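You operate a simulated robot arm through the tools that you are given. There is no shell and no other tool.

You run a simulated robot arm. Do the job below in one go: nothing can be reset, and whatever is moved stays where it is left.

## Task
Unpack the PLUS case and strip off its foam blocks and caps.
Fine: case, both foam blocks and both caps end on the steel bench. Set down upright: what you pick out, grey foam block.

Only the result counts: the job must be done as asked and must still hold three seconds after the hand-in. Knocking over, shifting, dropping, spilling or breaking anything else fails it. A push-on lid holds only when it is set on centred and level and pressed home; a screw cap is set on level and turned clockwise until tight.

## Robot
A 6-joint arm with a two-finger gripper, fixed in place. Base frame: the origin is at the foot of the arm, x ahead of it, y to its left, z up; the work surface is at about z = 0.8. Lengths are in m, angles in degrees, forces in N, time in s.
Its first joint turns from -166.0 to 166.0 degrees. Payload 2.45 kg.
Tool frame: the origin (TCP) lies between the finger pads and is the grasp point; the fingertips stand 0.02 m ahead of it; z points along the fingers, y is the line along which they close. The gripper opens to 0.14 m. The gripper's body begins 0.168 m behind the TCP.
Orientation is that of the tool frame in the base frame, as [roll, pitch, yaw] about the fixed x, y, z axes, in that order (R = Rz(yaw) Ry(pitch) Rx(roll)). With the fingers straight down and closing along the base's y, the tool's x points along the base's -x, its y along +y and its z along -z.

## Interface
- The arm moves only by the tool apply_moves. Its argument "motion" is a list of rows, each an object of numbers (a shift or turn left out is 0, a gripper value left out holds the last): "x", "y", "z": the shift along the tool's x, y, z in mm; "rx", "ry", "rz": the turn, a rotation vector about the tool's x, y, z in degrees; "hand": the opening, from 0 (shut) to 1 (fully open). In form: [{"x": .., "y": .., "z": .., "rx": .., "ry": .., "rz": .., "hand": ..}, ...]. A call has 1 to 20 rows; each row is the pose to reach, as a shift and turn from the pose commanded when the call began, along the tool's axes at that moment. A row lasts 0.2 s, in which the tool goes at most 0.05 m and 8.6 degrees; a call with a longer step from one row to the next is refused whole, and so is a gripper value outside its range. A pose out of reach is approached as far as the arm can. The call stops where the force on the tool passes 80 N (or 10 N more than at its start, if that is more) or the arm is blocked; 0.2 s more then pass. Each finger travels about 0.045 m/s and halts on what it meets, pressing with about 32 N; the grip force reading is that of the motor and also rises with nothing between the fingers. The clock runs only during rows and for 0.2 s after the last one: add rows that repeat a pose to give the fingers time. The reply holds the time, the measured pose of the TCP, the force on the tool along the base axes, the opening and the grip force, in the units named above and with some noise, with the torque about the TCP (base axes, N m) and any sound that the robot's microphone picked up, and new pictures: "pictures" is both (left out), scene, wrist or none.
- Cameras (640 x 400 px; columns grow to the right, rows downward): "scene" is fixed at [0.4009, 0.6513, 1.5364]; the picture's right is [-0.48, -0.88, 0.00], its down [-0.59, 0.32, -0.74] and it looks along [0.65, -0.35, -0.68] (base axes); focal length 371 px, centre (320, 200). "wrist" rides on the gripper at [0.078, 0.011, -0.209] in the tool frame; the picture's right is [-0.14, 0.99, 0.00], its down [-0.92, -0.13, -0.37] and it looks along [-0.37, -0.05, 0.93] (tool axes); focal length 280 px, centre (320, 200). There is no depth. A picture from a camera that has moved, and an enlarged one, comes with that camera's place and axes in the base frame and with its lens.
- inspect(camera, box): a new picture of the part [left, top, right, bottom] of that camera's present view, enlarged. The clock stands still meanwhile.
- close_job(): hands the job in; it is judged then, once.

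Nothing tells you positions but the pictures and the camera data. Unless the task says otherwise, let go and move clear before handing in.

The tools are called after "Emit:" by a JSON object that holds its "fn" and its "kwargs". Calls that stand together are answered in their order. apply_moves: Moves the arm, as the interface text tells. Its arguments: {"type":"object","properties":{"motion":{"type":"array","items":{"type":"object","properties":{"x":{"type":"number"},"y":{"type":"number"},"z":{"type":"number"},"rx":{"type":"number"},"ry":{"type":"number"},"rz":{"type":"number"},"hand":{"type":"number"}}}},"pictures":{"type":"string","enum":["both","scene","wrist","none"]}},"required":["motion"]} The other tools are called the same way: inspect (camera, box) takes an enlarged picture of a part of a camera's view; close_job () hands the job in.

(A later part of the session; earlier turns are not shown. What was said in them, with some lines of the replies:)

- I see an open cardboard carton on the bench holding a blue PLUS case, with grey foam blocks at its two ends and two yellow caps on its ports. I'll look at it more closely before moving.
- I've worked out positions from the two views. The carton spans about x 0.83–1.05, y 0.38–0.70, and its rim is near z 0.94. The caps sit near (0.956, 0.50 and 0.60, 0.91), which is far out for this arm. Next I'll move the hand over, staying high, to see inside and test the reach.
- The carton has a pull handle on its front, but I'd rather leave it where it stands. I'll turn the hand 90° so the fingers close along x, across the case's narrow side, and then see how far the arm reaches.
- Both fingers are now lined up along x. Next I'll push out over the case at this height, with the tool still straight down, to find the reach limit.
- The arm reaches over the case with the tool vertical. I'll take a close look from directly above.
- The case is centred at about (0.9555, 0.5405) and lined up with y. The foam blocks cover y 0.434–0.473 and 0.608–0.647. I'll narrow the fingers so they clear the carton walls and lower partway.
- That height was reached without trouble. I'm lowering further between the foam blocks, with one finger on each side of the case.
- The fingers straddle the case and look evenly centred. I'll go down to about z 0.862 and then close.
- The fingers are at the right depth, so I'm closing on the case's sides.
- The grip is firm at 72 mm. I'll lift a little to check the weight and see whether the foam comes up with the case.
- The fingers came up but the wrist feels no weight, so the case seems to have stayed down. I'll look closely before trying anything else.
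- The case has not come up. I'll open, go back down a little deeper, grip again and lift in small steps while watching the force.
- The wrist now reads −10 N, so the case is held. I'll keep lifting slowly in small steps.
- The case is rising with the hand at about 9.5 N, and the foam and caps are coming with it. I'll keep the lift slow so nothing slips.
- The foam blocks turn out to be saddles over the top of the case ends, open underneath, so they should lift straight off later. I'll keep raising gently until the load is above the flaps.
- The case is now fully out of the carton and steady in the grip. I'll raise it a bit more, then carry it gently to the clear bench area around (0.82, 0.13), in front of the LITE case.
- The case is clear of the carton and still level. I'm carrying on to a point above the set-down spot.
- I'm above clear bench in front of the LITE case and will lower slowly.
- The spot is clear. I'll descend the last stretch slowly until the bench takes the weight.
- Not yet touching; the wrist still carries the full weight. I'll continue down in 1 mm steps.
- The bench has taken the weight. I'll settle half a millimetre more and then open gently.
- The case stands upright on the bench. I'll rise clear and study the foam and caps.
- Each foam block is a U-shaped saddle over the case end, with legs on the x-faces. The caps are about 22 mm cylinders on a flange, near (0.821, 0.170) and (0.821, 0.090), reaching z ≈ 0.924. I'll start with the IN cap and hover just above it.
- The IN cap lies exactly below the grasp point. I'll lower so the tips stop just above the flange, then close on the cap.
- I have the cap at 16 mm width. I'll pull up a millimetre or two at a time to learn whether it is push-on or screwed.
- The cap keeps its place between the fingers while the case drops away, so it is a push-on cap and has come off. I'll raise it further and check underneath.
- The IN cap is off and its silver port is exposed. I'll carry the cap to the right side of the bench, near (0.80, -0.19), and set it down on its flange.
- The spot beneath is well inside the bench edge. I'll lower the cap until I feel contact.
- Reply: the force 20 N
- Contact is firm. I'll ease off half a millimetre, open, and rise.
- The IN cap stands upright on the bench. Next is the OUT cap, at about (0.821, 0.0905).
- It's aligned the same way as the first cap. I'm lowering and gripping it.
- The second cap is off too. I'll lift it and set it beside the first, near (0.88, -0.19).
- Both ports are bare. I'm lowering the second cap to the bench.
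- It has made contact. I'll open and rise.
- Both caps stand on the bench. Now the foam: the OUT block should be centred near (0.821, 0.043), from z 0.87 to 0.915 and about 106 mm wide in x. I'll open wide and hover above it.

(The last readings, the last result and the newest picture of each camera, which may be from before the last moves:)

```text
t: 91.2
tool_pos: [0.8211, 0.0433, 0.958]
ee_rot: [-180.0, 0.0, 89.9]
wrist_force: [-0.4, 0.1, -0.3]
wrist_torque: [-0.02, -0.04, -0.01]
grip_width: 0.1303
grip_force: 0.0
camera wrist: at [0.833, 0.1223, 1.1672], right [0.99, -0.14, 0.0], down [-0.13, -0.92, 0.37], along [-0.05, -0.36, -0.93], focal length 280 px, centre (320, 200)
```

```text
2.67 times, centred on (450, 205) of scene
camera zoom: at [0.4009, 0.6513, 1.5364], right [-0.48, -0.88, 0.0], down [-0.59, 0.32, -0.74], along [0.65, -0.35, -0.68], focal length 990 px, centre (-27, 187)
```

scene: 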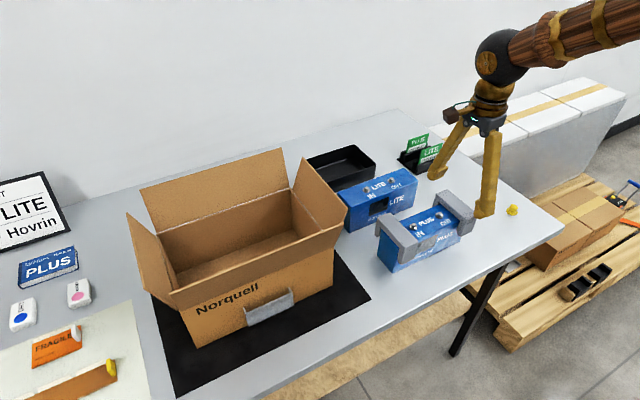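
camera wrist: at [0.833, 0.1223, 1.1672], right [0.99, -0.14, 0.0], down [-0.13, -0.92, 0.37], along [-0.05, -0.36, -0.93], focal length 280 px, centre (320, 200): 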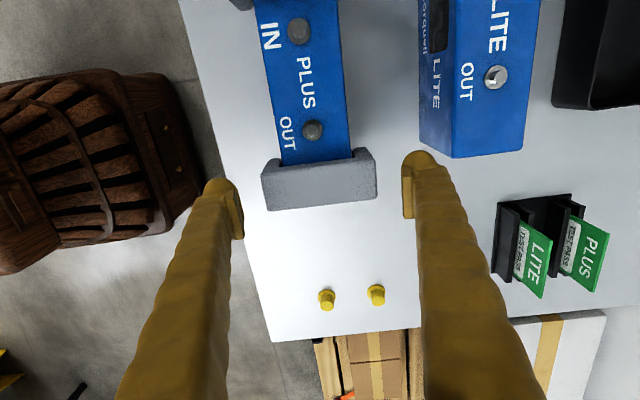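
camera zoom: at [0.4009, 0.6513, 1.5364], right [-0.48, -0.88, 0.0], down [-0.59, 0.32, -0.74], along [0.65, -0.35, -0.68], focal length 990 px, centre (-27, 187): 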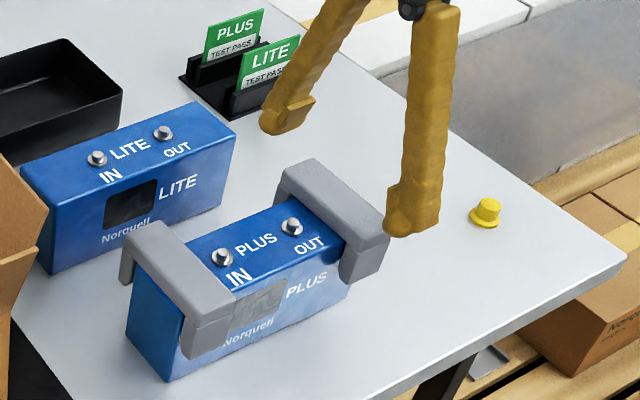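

The foam is centred in x; in y it sits about 4 mm further out than I estimated, so I'll shift by that. Then I'll go down around its outer faces and close.

Emit:
{"fn": "apply_moves", "kwargs": {"motion": [{"x": -3.5, "z": 5}, {"x": -3.5, "z": 25}, {"x": -3.5, "z": 45}, {"x": -3.5, "z": 59}, {"x": -3.5, "z": 59}, {"x": -3.5, "z": 59, "hand": 0.5}, {"x": -3.5, "z": 59, "hand": 0.5}, {"x": -3.5, "z": 59, "hand": 0.5}, {"x": -3.5, "z": 59, "hand": 0.5}]}}

Emit:
{"fn": "inspect", "kwargs": {"camera": "scene", "box": [380, 130, 520, 280]}}

Emit:
{"fn": "inspect", "kwargs": {"camera": "wrist", "box": [200, 40, 440, 280]}}

```text
t: 93.2
tool_pos: [0.8217, 0.0398, 0.8989]
ee_rot: [-180.0, 0.0, 90.0]
wrist_force: [1.0, 0.3, 2.5]
wrist_torque: [-0.02, 0.15, -0.44]
grip_width: 0.1149
grip_force: 31.9
camera wrist: at [0.8324, 0.1189, 1.1082], right [0.99, -0.14, 0.0], down [-0.13, -0.92, 0.37], along [-0.05, -0.36, -0.93], focal length 280 px, centre (320, 200)
```

scene: 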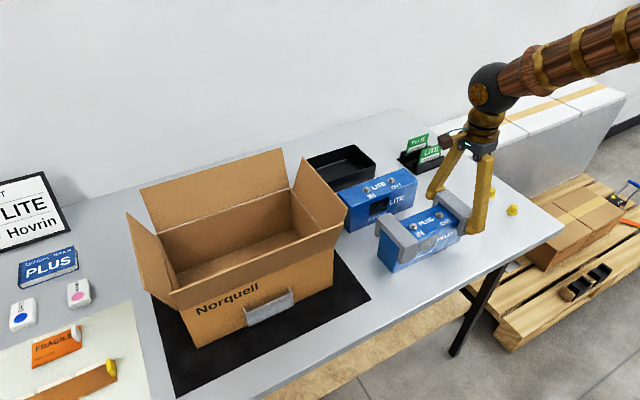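
wrist: 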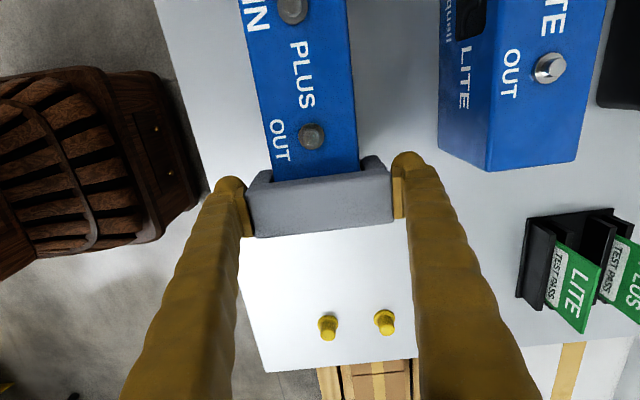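

```text
2.67 times, centred on (450, 205) of scene
camera zoom: at [0.4009, 0.6513, 1.5364], right [-0.48, -0.88, 0.0], down [-0.59, 0.32, -0.74], along [0.65, -0.35, -0.68], focal length 990 px, centre (-27, 187)
```

zoom: 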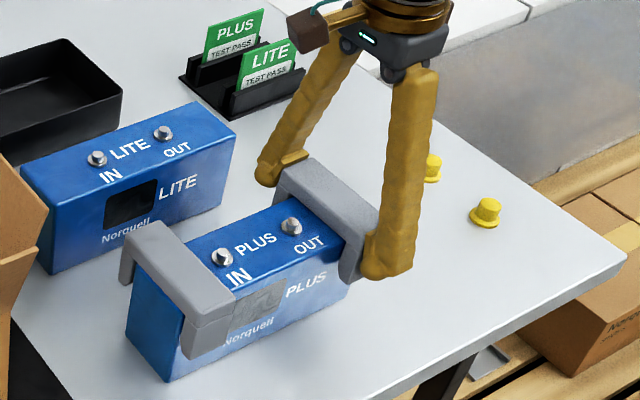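

```text
1.67 times, centred on (320, 160) of wrist
camera zoom: at [0.8324, 0.1189, 1.1082], right [0.99, -0.14, 0.0], down [-0.13, -0.92, 0.37], along [-0.05, -0.36, -0.93], focal length 467 px, centre (320, 267)
```

zoom: 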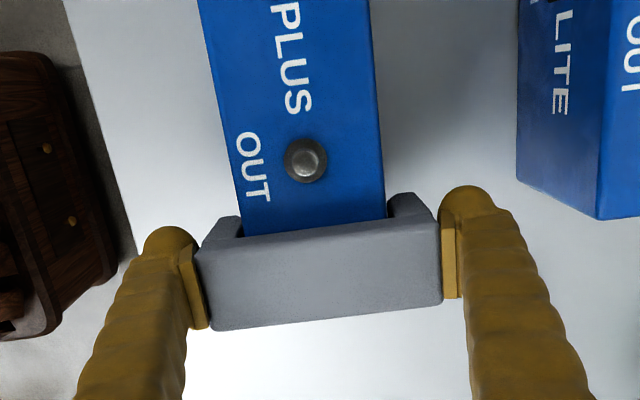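

The foam is gripped at 115 mm. I'll lift gently and watch the force.

Emit:
{"fn": "apply_moves", "kwargs": {"motion": [{"z": -1}, {"z": -2}, {"z": -3}, {"z": -3}], "pictures": "scene"}}

```text
t: 94.2
tool_pos: [0.8218, 0.039, 0.9018]
ee_rot: [180.0, 0.0, 90.0]
wrist_force: [-0.5, -0.2, -0.7]
wrist_torque: [0.02, 0.0, -0.02]
grip_width: 0.1145
grip_force: 31.9
```

scene: 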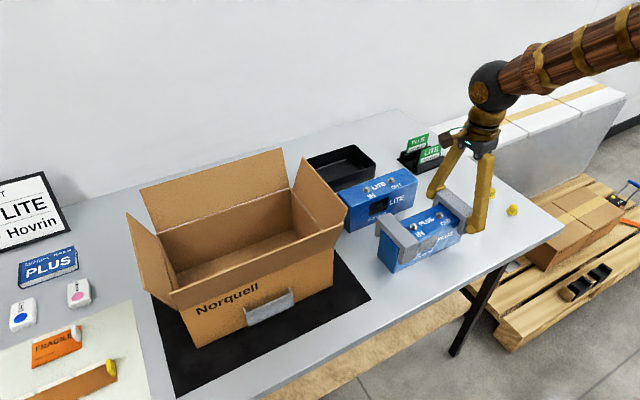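

It moves freely, with well under 1 N on the wrist. I'll continue lifting it straight up off the case end.

Emit:
{"fn": "apply_moves", "kwargs": {"motion": [{"z": -2}, {"z": -5}, {"z": -9}, {"z": -14}, {"z": -20}, {"z": -26}, {"z": -33}, {"z": -41}, {"z": -49}, {"z": -57}, {"z": -64}, {"z": -70}, {"z": -74}, {"z": -76}]}}

Emit:
{"fn": "inspect", "kwargs": {"camera": "scene", "box": [380, 110, 520, 280]}}

Emit:
{"fn": "inspect", "kwargs": {"camera": "wrist", "box": [200, 0, 440, 280]}}

```text
t: 97.2
tool_pos: [0.8222, 0.0388, 0.9797]
ee_rot: [-180.0, 0.0, 90.0]
wrist_force: [-0.1, 0.7, -1.1]
wrist_torque: [-0.05, 0.03, -0.02]
grip_width: 0.1141
grip_force: 31.8
camera wrist: at [0.8333, 0.1182, 1.1889], right [0.99, -0.14, 0.0], down [-0.13, -0.92, 0.37], along [-0.05, -0.36, -0.93], focal length 280 px, centre (320, 200)
```

scene: 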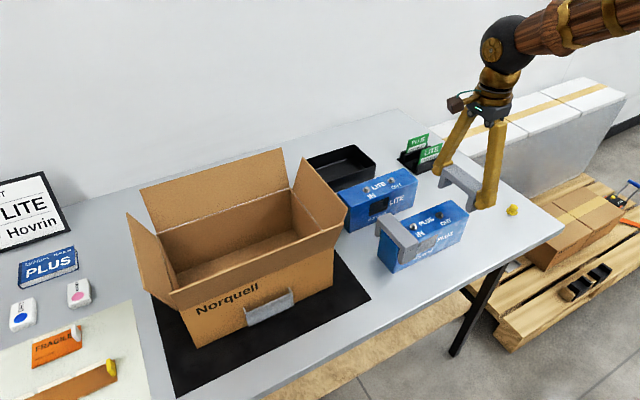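
wrist: 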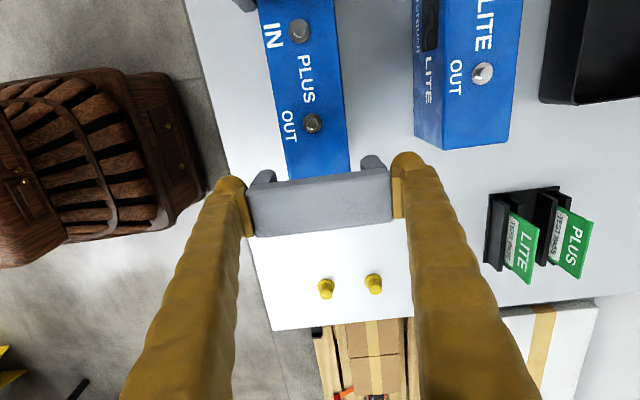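

```text
2.35 times, centred on (450, 195) of scene
camera zoom: at [0.4009, 0.6513, 1.5364], right [-0.48, -0.88, 0.0], down [-0.59, 0.32, -0.74], along [0.65, -0.35, -0.68], focal length 873 px, centre (14, 212)
```

zoom: 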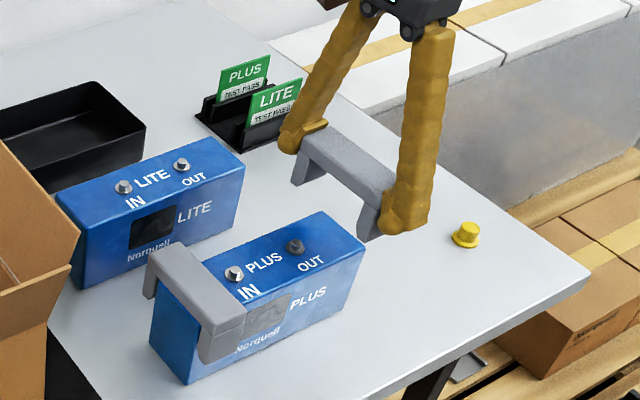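

```text
1.43 times, centred on (320, 140) of wrist
camera zoom: at [0.8333, 0.1182, 1.1889], right [0.99, -0.14, 0.0], down [-0.13, -0.92, 0.37], along [-0.05, -0.36, -0.93], focal length 401 px, centre (320, 286)
```

zoom: 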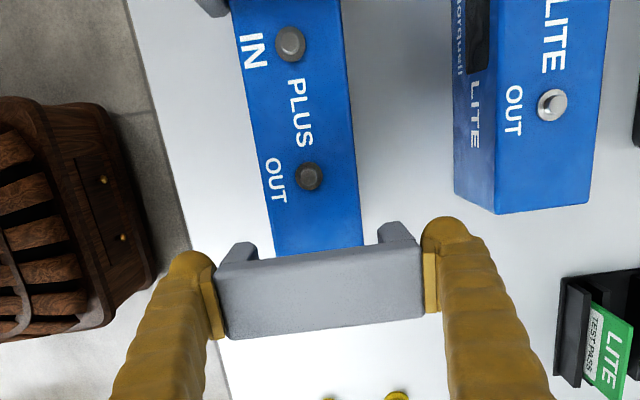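

The OUT foam is off cleanly and the case stayed put. I'll set the foam down with its legs to the bench near (0.82, -0.12).

Emit:
{"fn": "apply_moves", "kwargs": {"motion": [{"x": -5}, {"x": -15}, {"x": -30}, {"x": -50}, {"x": -70}, {"x": -90}, {"x": -110}, {"x": -130}, {"x": -145}, {"x": -154}, {"x": -159}, {"x": -159, "z": 10}, {"x": -159, "z": 30}, {"x": -159, "z": 55}, {"x": -159, "z": 80}, {"x": -159, "z": 105}, {"x": -159, "z": 122}, {"x": -159, "z": 132}, {"x": -159, "z": 138}, {"x": -159, "z": 140}]}}

Emit:
{"fn": "inspect", "kwargs": {"camera": "scene", "box": [400, 110, 580, 280]}}

```text
t: 101.4
tool_pos: [0.8233, -0.1182, 0.842]
ee_rot: [179.7, 0.0, 90.1]
wrist_force: [-12.3, 7.2, 62.5]
wrist_torque: [0.43, 0.33, 0.17]
grip_width: 0.1145
grip_force: 32.4
camera wrist: at [0.8337, -0.0397, 1.0509], right [0.99, -0.14, 0.0], down [-0.13, -0.92, 0.37], along [-0.05, -0.37, -0.93], focal length 280 px, centre (320, 200)
```

scene: 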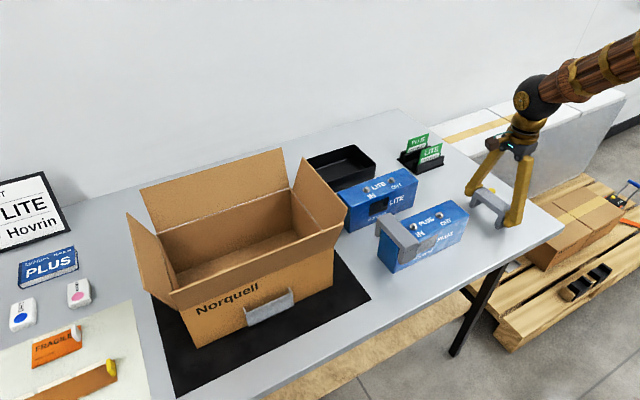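
wrist: 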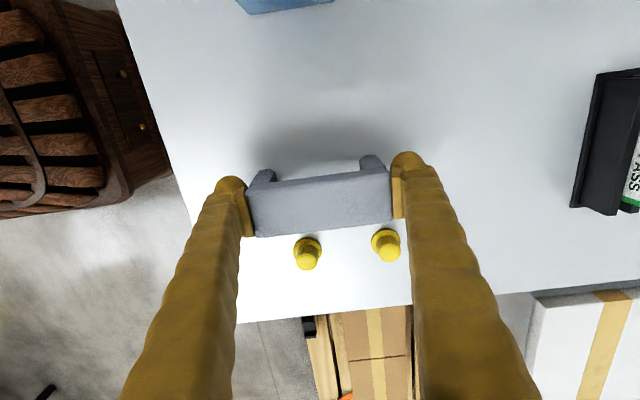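

```text
2.35 times, centred on (490, 195) of scene
camera zoom: at [0.4009, 0.6513, 1.5364], right [-0.48, -0.88, 0.0], down [-0.59, 0.32, -0.74], along [0.65, -0.35, -0.68], focal length 873 px, centre (-80, 212)
```

zoom: 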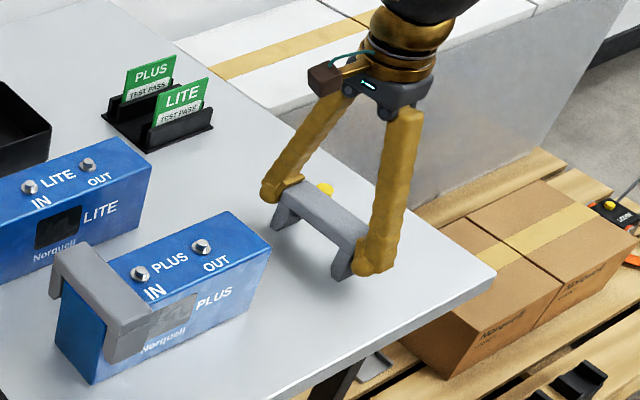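

It touched down a little sooner than expected and is being pressed, so I'll ease up to relieve the force before letting go.

Emit:
{"fn": "apply_moves", "kwargs": {"motion": [{"z": -1}, {"z": -2}, {"z": -2}], "pictures": "none"}}

```text
t: 102.2
tool_pos: [0.8232, -0.1188, 0.8404]
ee_rot: [179.9, 0.0, 90.0]
wrist_force: [10.6, 4.6, 35.2]
wrist_torque: [-0.05, -0.14, -0.03]
grip_width: 0.1143
grip_force: 31.8
```

Emit:
{"fn": "apply_moves", "kwargs": {"motion": [{"z": -0.5}, {"z": -1}, {"z": -1}], "pictures": "none"}}

```text
t: 103.0
tool_pos: [0.8204, -0.1178, 0.8404]
ee_rot: [-179.9, 0.0, 90.0]
wrist_force: [3.3, -1.9, 5.1]
wrist_torque: [-0.1, -0.3, -0.05]
grip_width: 0.1143
grip_force: 32.0
```

The pressure is relieved. I'll open to release the foam and look at it before rising.

Emit:
{"fn": "apply_moves", "kwargs": {"motion": [{"hand": 0.86}, {"hand": 0.92}, {"hand": 0.95}, {"hand": 0.95}]}}

Emit:
{"fn": "inspect", "kwargs": {"camera": "scene", "box": [400, 110, 580, 280]}}

```text
t: 104.0
tool_pos: [0.823, -0.1188, 0.8429]
ee_rot: [-180.0, 0.0, 90.0]
wrist_force: [-0.4, 0.9, -0.1]
wrist_torque: [-0.01, -0.02, 0.01]
grip_width: 0.1328
grip_force: 0.0
camera wrist: at [0.8334, -0.04, 1.0512], right [0.99, -0.14, 0.0], down [-0.13, -0.92, 0.37], along [-0.05, -0.36, -0.93], focal length 280 px, centre (320, 200)
```

scene: 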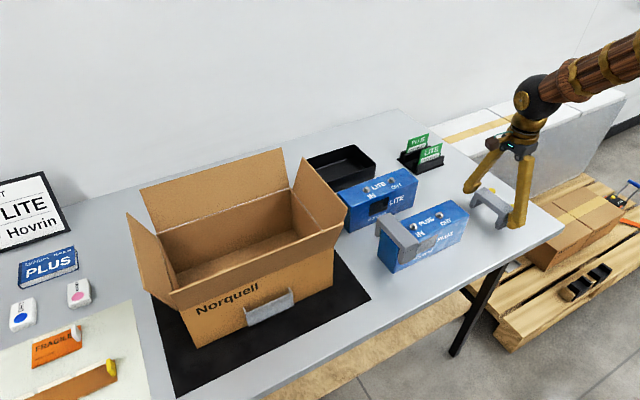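
wrist: 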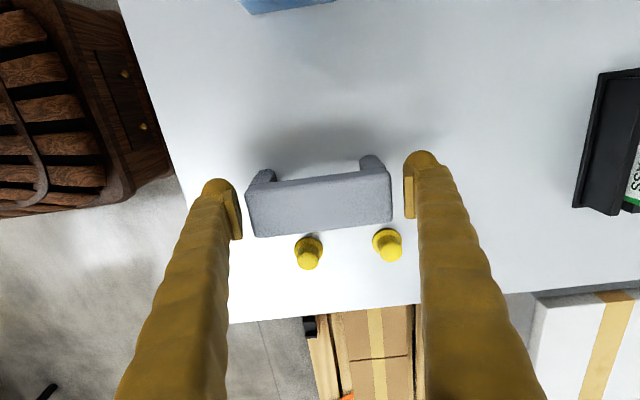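

```text
2.35 times, centred on (490, 195) of scene
camera zoom: at [0.4009, 0.6513, 1.5364], right [-0.48, -0.88, 0.0], down [-0.59, 0.32, -0.74], along [0.65, -0.35, -0.68], focal length 873 px, centre (-80, 212)
```

zoom: 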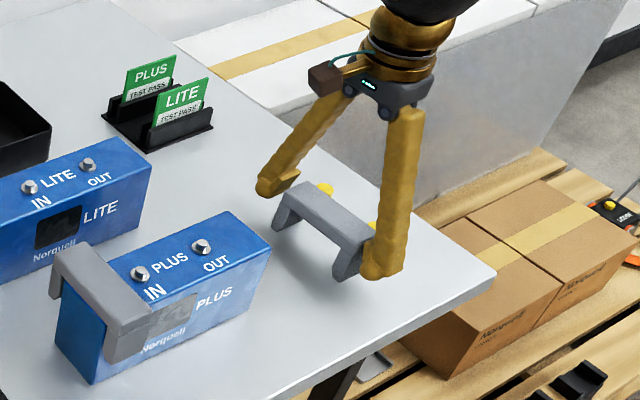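

The foam stands upright on its legs. I'll rise straight up and go to the IN foam, expected near (0.821, 0.219).

Emit:
{"fn": "apply_moves", "kwargs": {"motion": [{"z": -15}, {"z": -45}, {"z": -85}, {"z": -125}, {"z": -155}, {"z": -160, "x": 20}, {"z": -160, "x": 55}, {"z": -160, "x": 95}, {"z": -160, "x": 135}, {"z": -160, "x": 175}, {"z": -160, "x": 215}, {"z": -160, "x": 255}, {"z": -160, "x": 295}, {"z": -160, "x": 325}, {"z": -160, "x": 337}, {"z": -140, "x": 337}, {"z": -120, "x": 337}, {"z": -120, "x": 337}]}}

Emit:
{"fn": "inspect", "kwargs": {"camera": "wrist", "box": [220, 80, 420, 280]}}

Emit:
{"fn": "inspect", "kwargs": {"camera": "scene", "box": [380, 110, 560, 280]}}

```text
t: 107.8
tool_pos: [0.8218, 0.2176, 0.9631]
ee_rot: [-180.0, 0.0, 90.0]
wrist_force: [-0.3, 0.5, 0.4]
wrist_torque: [0.0, -0.02, 0.02]
grip_width: 0.1331
grip_force: 0.1
camera wrist: at [0.8332, 0.296, 1.1721], right [0.99, -0.14, 0.0], down [-0.13, -0.92, 0.37], along [-0.05, -0.36, -0.93], focal length 280 px, centre (320, 200)
```

scene: 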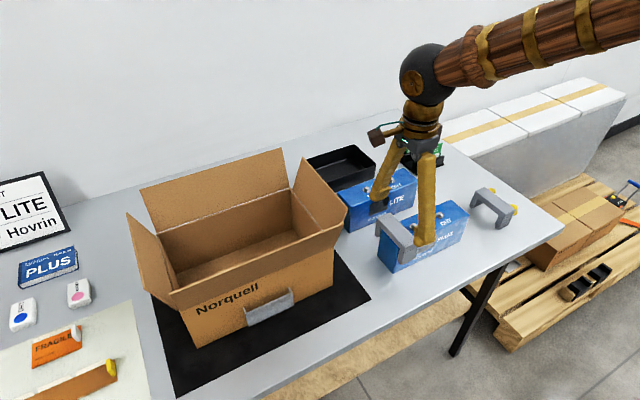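
wrist: 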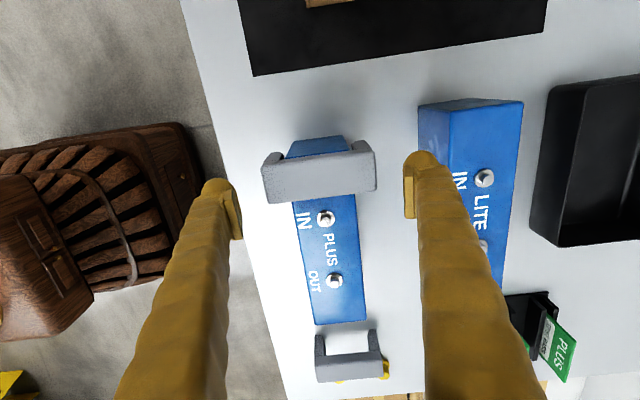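

```text
2.00 times, centred on (320, 180) of wrist
camera zoom: at [0.8332, 0.296, 1.1721], right [0.99, -0.14, 0.0], down [-0.13, -0.92, 0.37], along [-0.05, -0.36, -0.93], focal length 561 px, centre (320, 240)
```

zoom: 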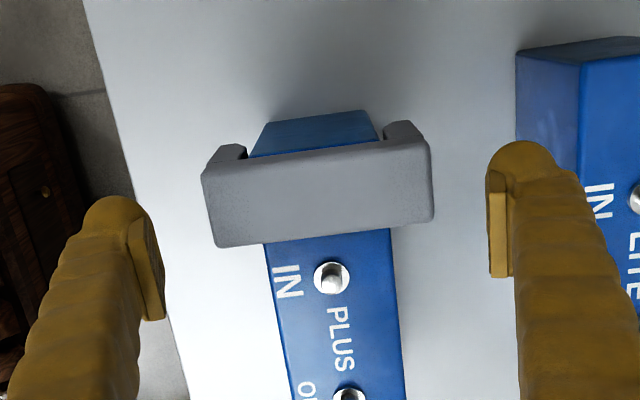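

```text
2.35 times, centred on (470, 195) of scene
camera zoom: at [0.4009, 0.6513, 1.5364], right [-0.48, -0.88, 0.0], down [-0.59, 0.32, -0.74], along [0.65, -0.35, -0.68], focal length 873 px, centre (-33, 212)
```

zoom: 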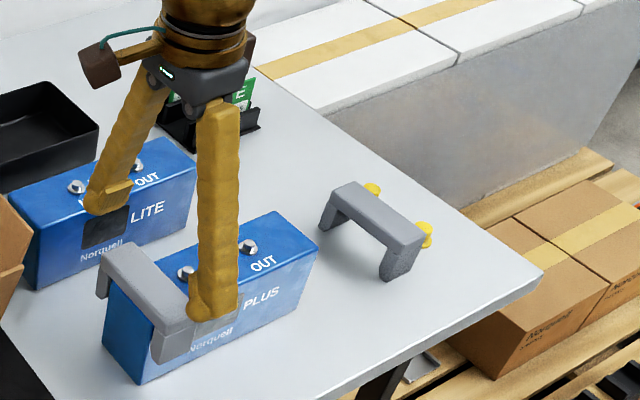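

The IN foam is well centred under the hand. I'm going down around it and closing.

Emit:
{"fn": "apply_moves", "kwargs": {"motion": [{"x": -1, "z": 10}, {"x": -1, "z": 30}, {"x": -1, "z": 50}, {"x": -1, "z": 63}, {"x": -1, "z": 63}, {"x": -1, "z": 63, "hand": 0.5}, {"x": -1, "z": 63, "hand": 0.5}, {"x": -1, "z": 63, "hand": 0.5}, {"x": -1, "z": 63, "hand": 0.5}]}}

Emit:
{"fn": "inspect", "kwargs": {"camera": "wrist", "box": [200, 40, 440, 280]}}

```text
t: 109.8
tool_pos: [0.8223, 0.2169, 0.8996]
ee_rot: [-180.0, 0.0, 90.0]
wrist_force: [-1.3, 0.5, 1.3]
wrist_torque: [0.0, -0.06, -0.41]
grip_width: 0.114
grip_force: 31.6
camera wrist: at [0.8324, 0.2957, 1.1096], right [0.99, -0.14, 0.0], down [-0.13, -0.92, 0.37], along [-0.05, -0.36, -0.93], focal length 280 px, centre (320, 200)
```

scene: 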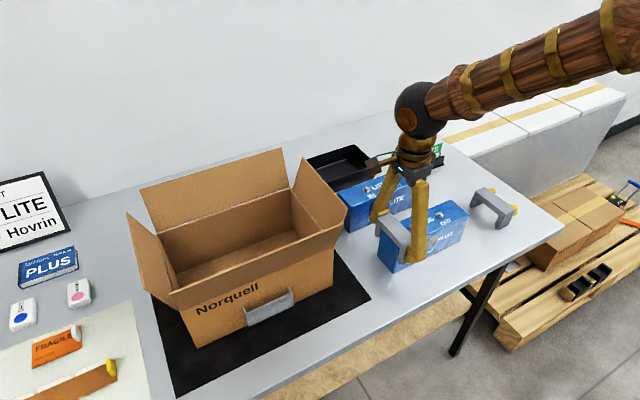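
wrist: 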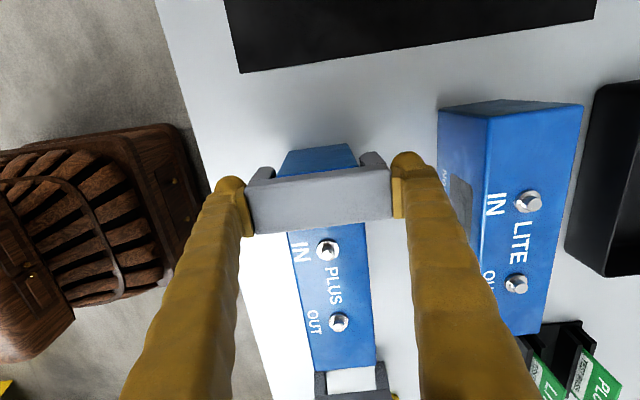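

```text
1.67 times, centred on (320, 160) of wrist
camera zoom: at [0.8324, 0.2957, 1.1096], right [0.99, -0.14, 0.0], down [-0.13, -0.92, 0.37], along [-0.05, -0.36, -0.93], focal length 467 px, centre (320, 267)
```

zoom: 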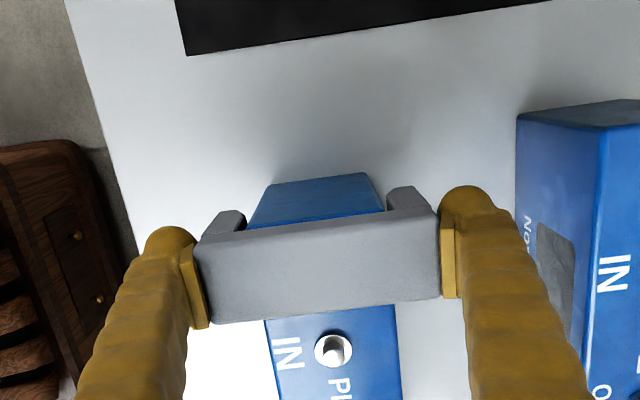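

Gripped. I'll lift gently and then raise it well above the case.

Emit:
{"fn": "apply_moves", "kwargs": {"motion": [{"z": -1}, {"z": -2}, {"z": -4}, {"z": -7}, {"z": -11}, {"z": -16}, {"z": -22}, {"z": -28}, {"z": -35}, {"z": -43}, {"z": -51}, {"z": -59}, {"z": -67}, {"z": -74}, {"z": -80}, {"z": -84}, {"z": -86}]}}

Emit:
{"fn": "inspect", "kwargs": {"camera": "scene", "box": [360, 100, 560, 280]}}

```text
t: 113.4
tool_pos: [0.8208, 0.2168, 0.9842]
ee_rot: [-179.9, 0.0, 90.0]
wrist_force: [-0.2, 0.2, 0.2]
wrist_torque: [-0.01, 0.03, -0.01]
grip_width: 0.1136
grip_force: 32.0
camera wrist: at [0.8324, 0.2952, 1.1944], right [0.99, -0.14, 0.0], down [-0.13, -0.92, 0.37], along [-0.05, -0.36, -0.93], focal length 280 px, centre (320, 200)
```

scene: 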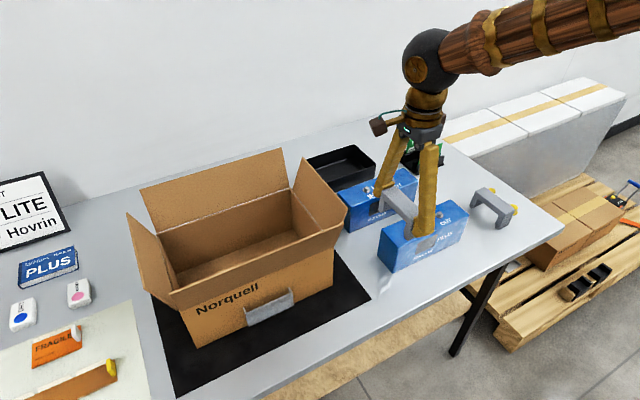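
wrist: 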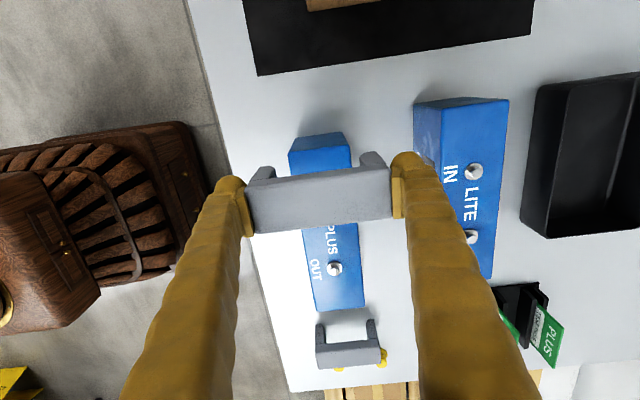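

```text
2.22 times, centred on (460, 190) of scene
camera zoom: at [0.4009, 0.6513, 1.5364], right [-0.48, -0.88, 0.0], down [-0.59, 0.32, -0.74], along [0.65, -0.35, -0.68], focal length 825 px, centre (9, 222)
```

zoom: 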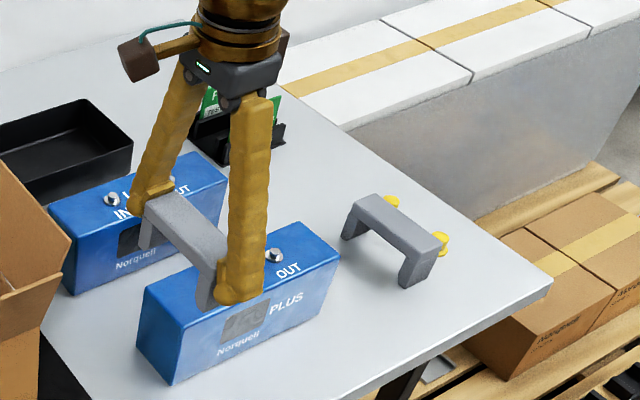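

The case is now bare and both ports are exposed. I'll carry the IN foam over the case and set it down near (0.82, -0.052).

Emit:
{"fn": "apply_moves", "kwargs": {"motion": [{"z": -8}, {"z": -18}, {"z": -24}, {"z": -26, "x": -5}, {"z": -26, "x": -18}, {"z": -26, "x": -38}, {"z": -26, "x": -62}, {"z": -26, "x": -88}, {"z": -26, "x": -114}, {"z": -26, "x": -140}, {"z": -26, "x": -166}, {"z": -26, "x": -192}, {"z": -26, "x": -216}, {"z": -26, "x": -238}, {"z": -26, "x": -254}, {"z": -26, "x": -264}, {"z": -26, "x": -269}, {"z": -26, "x": -269}]}}

Emit:
{"fn": "inspect", "kwargs": {"camera": "scene", "box": [380, 100, 580, 280]}}

```text
t: 117.2
tool_pos: [0.8227, -0.0527, 1.012]
ee_rot: [179.9, 0.0, 90.1]
wrist_force: [0.1, -1.1, -1.1]
wrist_torque: [-0.02, 0.02, -0.01]
grip_width: 0.1128
grip_force: 32.0
camera wrist: at [0.8326, 0.0261, 1.2209], right [0.99, -0.14, 0.0], down [-0.13, -0.92, 0.37], along [-0.05, -0.36, -0.93], focal length 280 px, centre (320, 200)
```

scene: 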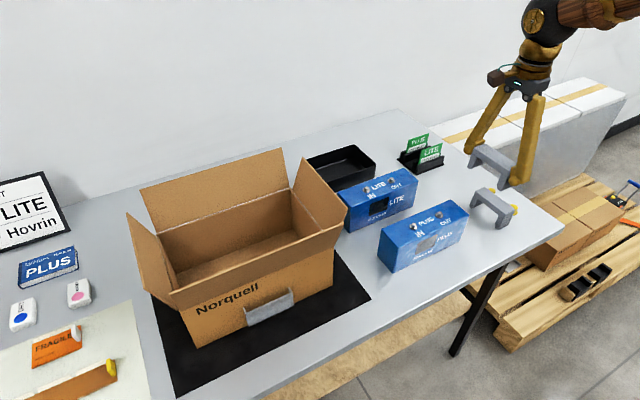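
wrist: 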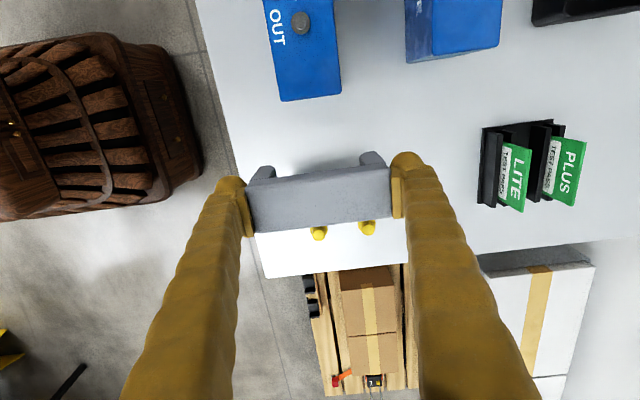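

```text
2.22 times, centred on (480, 190) of scene
camera zoom: at [0.4009, 0.6513, 1.5364], right [-0.48, -0.88, 0.0], down [-0.59, 0.32, -0.74], along [0.65, -0.35, -0.68], focal length 825 px, centre (-36, 222)
```

zoom: 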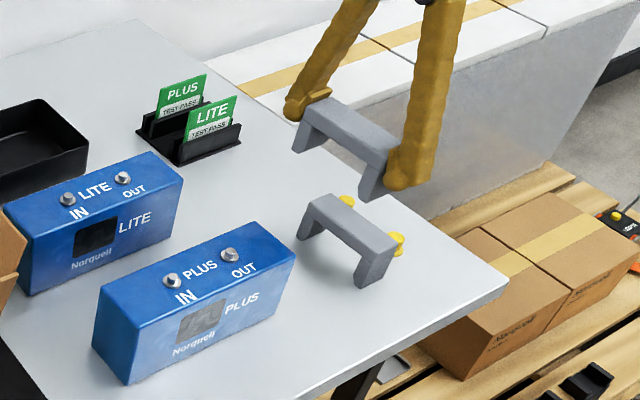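

There's room between the case end and the first foam. I'm lowering toward the bench, slowly at the end.

Emit:
{"fn": "apply_moves", "kwargs": {"motion": [{"z": 8}, {"z": 24}, {"z": 46}, {"z": 70}, {"z": 94}, {"z": 116}, {"z": 134}, {"z": 147}, {"z": 155}, {"z": 160}, {"z": 162}, {"z": 163}, {"z": 164}, {"z": 164}], "pictures": "none"}}

```text
t: 120.2
tool_pos: [0.8216, -0.0539, 0.847]
ee_rot: [179.9, 0.0, 90.0]
wrist_force: [0.1, -0.3, -0.2]
wrist_torque: [0.01, 0.02, 0.01]
grip_width: 0.1127
grip_force: 32.3
```

Emit:
{"fn": "apply_moves", "kwargs": {"motion": [{"z": 1}, {"z": 2}, {"z": 2}], "pictures": "none"}}

Emit:
{"fn": "apply_moves", "kwargs": {"motion": [{"z": 1}, {"z": 1}], "pictures": "none"}}

Emit:
{"fn": "apply_moves", "kwargs": {"motion": [{"z": 1}, {"z": 1}], "pictures": "scene"}}

Emit:
{"fn": "inspect", "kwargs": {"camera": "scene", "box": [400, 110, 580, 280]}}

```text
t: 121.0
tool_pos: [0.8231, -0.0517, 0.8457]
ee_rot: [-179.9, 0.1, 90.0]
wrist_force: [0.1, -0.1, -0.4]
wrist_torque: [-0.04, 0.0, 0.0]
grip_width: 0.1122
grip_force: 31.7
```

```text
t: 121.6
tool_pos: [0.8238, -0.0527, 0.844]
ee_rot: [179.9, 0.1, 90.1]
wrist_force: [-3.1, 2.2, 10.3]
wrist_torque: [0.05, -0.03, 0.03]
grip_width: 0.1126
grip_force: 31.8
```

```text
t: 122.2
tool_pos: [0.8243, -0.0531, 0.8442]
ee_rot: [179.9, 0.0, 90.0]
wrist_force: [-0.7, 13.5, 44.1]
wrist_torque: [0.51, 0.28, -0.04]
grip_width: 0.1127
grip_force: 31.6
```

scene: 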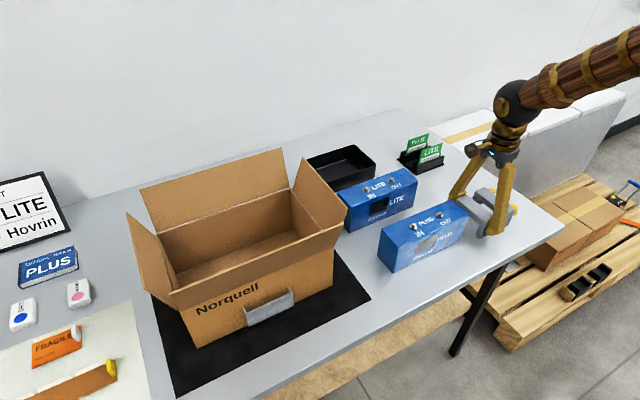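

```text
2.35 times, centred on (490, 195) of scene
camera zoom: at [0.4009, 0.6513, 1.5364], right [-0.48, -0.88, 0.0], down [-0.59, 0.32, -0.74], along [0.65, -0.35, -0.68], focal length 873 px, centre (-80, 212)
```

zoom: 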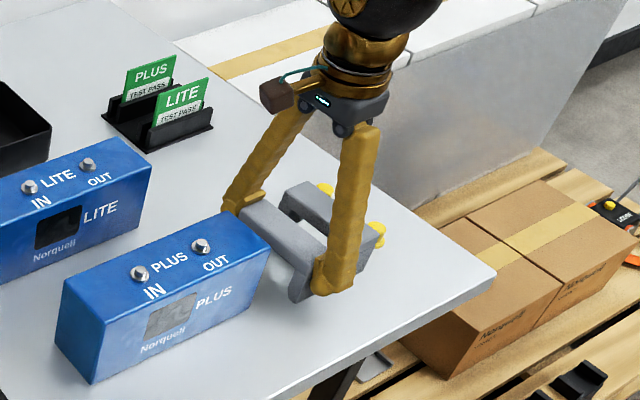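

It's on the bench. I'll ease off the pressure before releasing.

Emit:
{"fn": "apply_moves", "kwargs": {"motion": [{"z": -0.6}, {"z": -1.2}, {"z": -1.2}], "pictures": "none"}}

```text
t: 123.0
tool_pos: [0.8231, -0.0529, 0.844]
ee_rot: [179.9, 0.0, 90.0]
wrist_force: [6.5, 0.7, 36.1]
wrist_torque: [0.05, -0.17, 0.12]
grip_width: 0.1128
grip_force: 31.9
```

Emit:
{"fn": "apply_moves", "kwargs": {"motion": [{"z": -0.6}, {"z": -1.2}, {"z": -1.2}], "pictures": "none"}}

```text
t: 123.8
tool_pos: [0.8214, -0.0513, 0.8444]
ee_rot: [-179.9, 0.0, 90.0]
wrist_force: [4.6, -2.8, 6.6]
wrist_torque: [-0.1, -0.32, -0.1]
grip_width: 0.1129
grip_force: 31.8
```

The force is down to about 6 N. I'm releasing the foam and checking it stands.

Emit:
{"fn": "apply_moves", "kwargs": {"motion": [{"hand": 0.86}, {"hand": 0.92}, {"hand": 0.95}, {"hand": 0.95}]}}

Emit:
{"fn": "inspect", "kwargs": {"camera": "scene", "box": [400, 110, 580, 280]}}

```text
t: 124.8
tool_pos: [0.8227, -0.0517, 0.8453]
ee_rot: [179.9, 0.1, 90.0]
wrist_force: [-0.2, -0.3, 0.4]
wrist_torque: [0.03, -0.02, 0.02]
grip_width: 0.133
grip_force: 0.1
camera wrist: at [0.8331, 0.0261, 1.0547], right [0.99, -0.14, 0.0], down [-0.13, -0.92, 0.37], along [-0.05, -0.36, -0.93], focal length 280 px, centre (320, 200)
```

scene: 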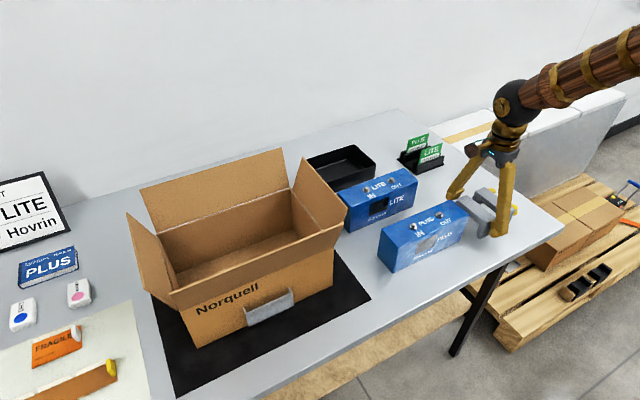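
wrist: 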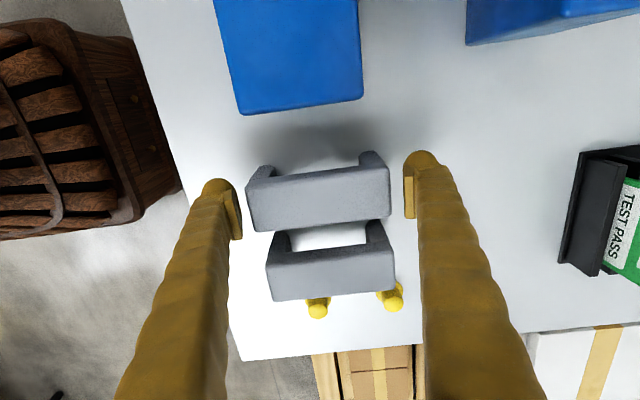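

```text
2.35 times, centred on (490, 195) of scene
camera zoom: at [0.4009, 0.6513, 1.5364], right [-0.48, -0.88, 0.0], down [-0.59, 0.32, -0.74], along [0.65, -0.35, -0.68], focal length 873 px, centre (-80, 212)
```

zoom: 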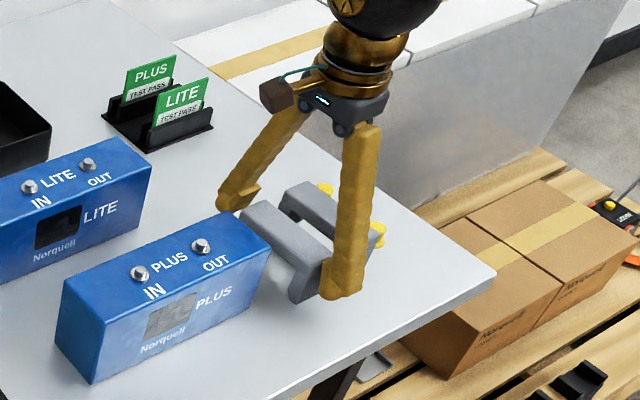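

Both foam blocks stand on their legs. I'll rise clear and take a final look at the whole bench.

Emit:
{"fn": "apply_moves", "kwargs": {"motion": [{"z": -15}, {"z": -45}, {"z": -85}, {"z": -130}, {"z": -175}, {"z": -220}, {"z": -265}, {"z": -300}, {"z": -300}]}}

Emit:
{"fn": "inspect", "kwargs": {"camera": "scene", "box": [360, 120, 580, 290]}}

Emit:
{"fn": "inspect", "kwargs": {"camera": "scene", "box": [0, 120, 380, 400]}}

```text
t: 126.8
tool_pos: [0.8209, -0.0533, 1.146]
ee_rot: [-180.0, 0.0, 89.9]
wrist_force: [-0.2, -0.7, -0.5]
wrist_torque: [0.02, 0.0, -0.01]
grip_width: 0.133
grip_force: 0.2
camera wrist: at [0.831, 0.0264, 1.3553], right [0.99, -0.14, 0.0], down [-0.13, -0.92, 0.37], along [-0.05, -0.36, -0.93], focal length 280 px, centre (320, 200)
```

scene: 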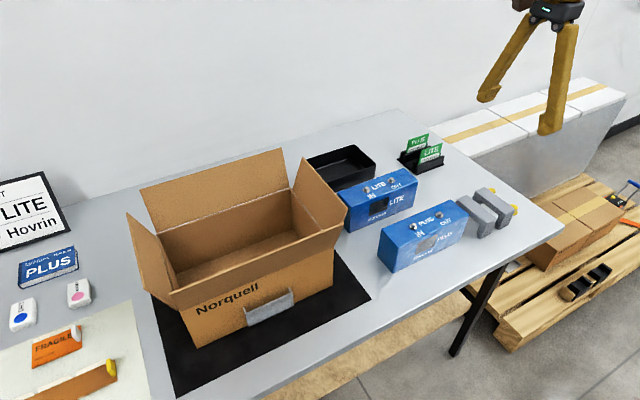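
wrist: 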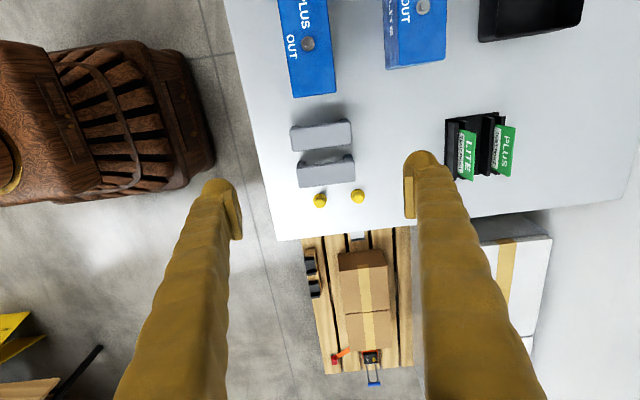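

```text
2.35 times, centred on (470, 205) of scene
camera zoom: at [0.4009, 0.6513, 1.5364], right [-0.48, -0.88, 0.0], down [-0.59, 0.32, -0.74], along [0.65, -0.35, -0.68], focal length 873 px, centre (-33, 188)
```

zoom: 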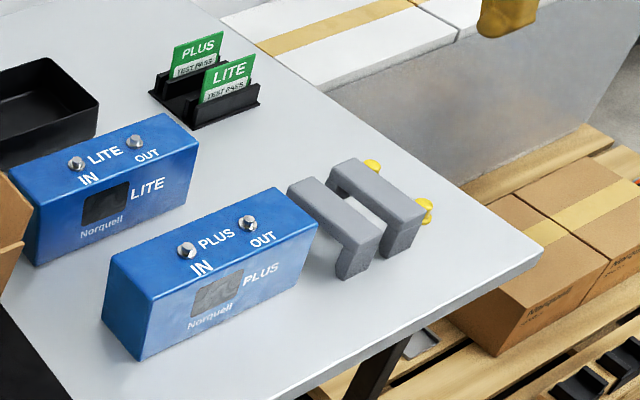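

```text
1.43 times, centred on (190, 260) of scene
camera zoom: at [0.4009, 0.6513, 1.5364], right [-0.48, -0.88, 0.0], down [-0.59, 0.32, -0.74], along [0.65, -0.35, -0.68], focal length 530 px, centre (506, 114)
```

zoom: 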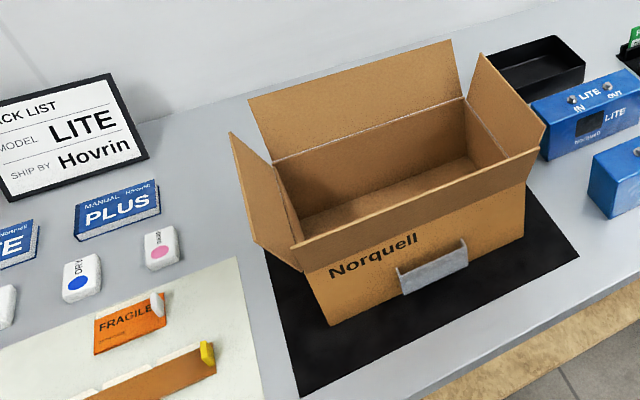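

The PLUS case, both foam blocks and both caps are on the steel bench. The case and foam are upright, the carton is empty and hasn't moved, and nothing else was disturbed. The hand is clear, so I'm handing in.

Emit:
{"fn": "close_job", "kwargs": {}}

```text
The job is handed in.
```

I unpacked the PLUS case and took off both foam blocks and both yellow caps; the job is handed in. I haven't seen the result of the judging.

- **Case:** it stands upright on the steel bench in front of the LITE case, with both ports bare.
- **Foam blocks:** both stand upright on their legs, to the right of the case.
- **Caps:** both are on the bench beyond the foam, standing on their flanges.
- **Everything else:** the carton is empty and still in its place. In the last pictures nothing else had moved or fallen.

On the first lift inside the carton the fingers slipped up the case and it stayed where it was. I gripped lower, lifted more slowly, and it held all the way to the bench. Both foam blocks touched the bench sooner than I expected and were pressed for a moment, one at about 62 N and the other at about 44 N. I eased off before letting go, and neither looks damaged.
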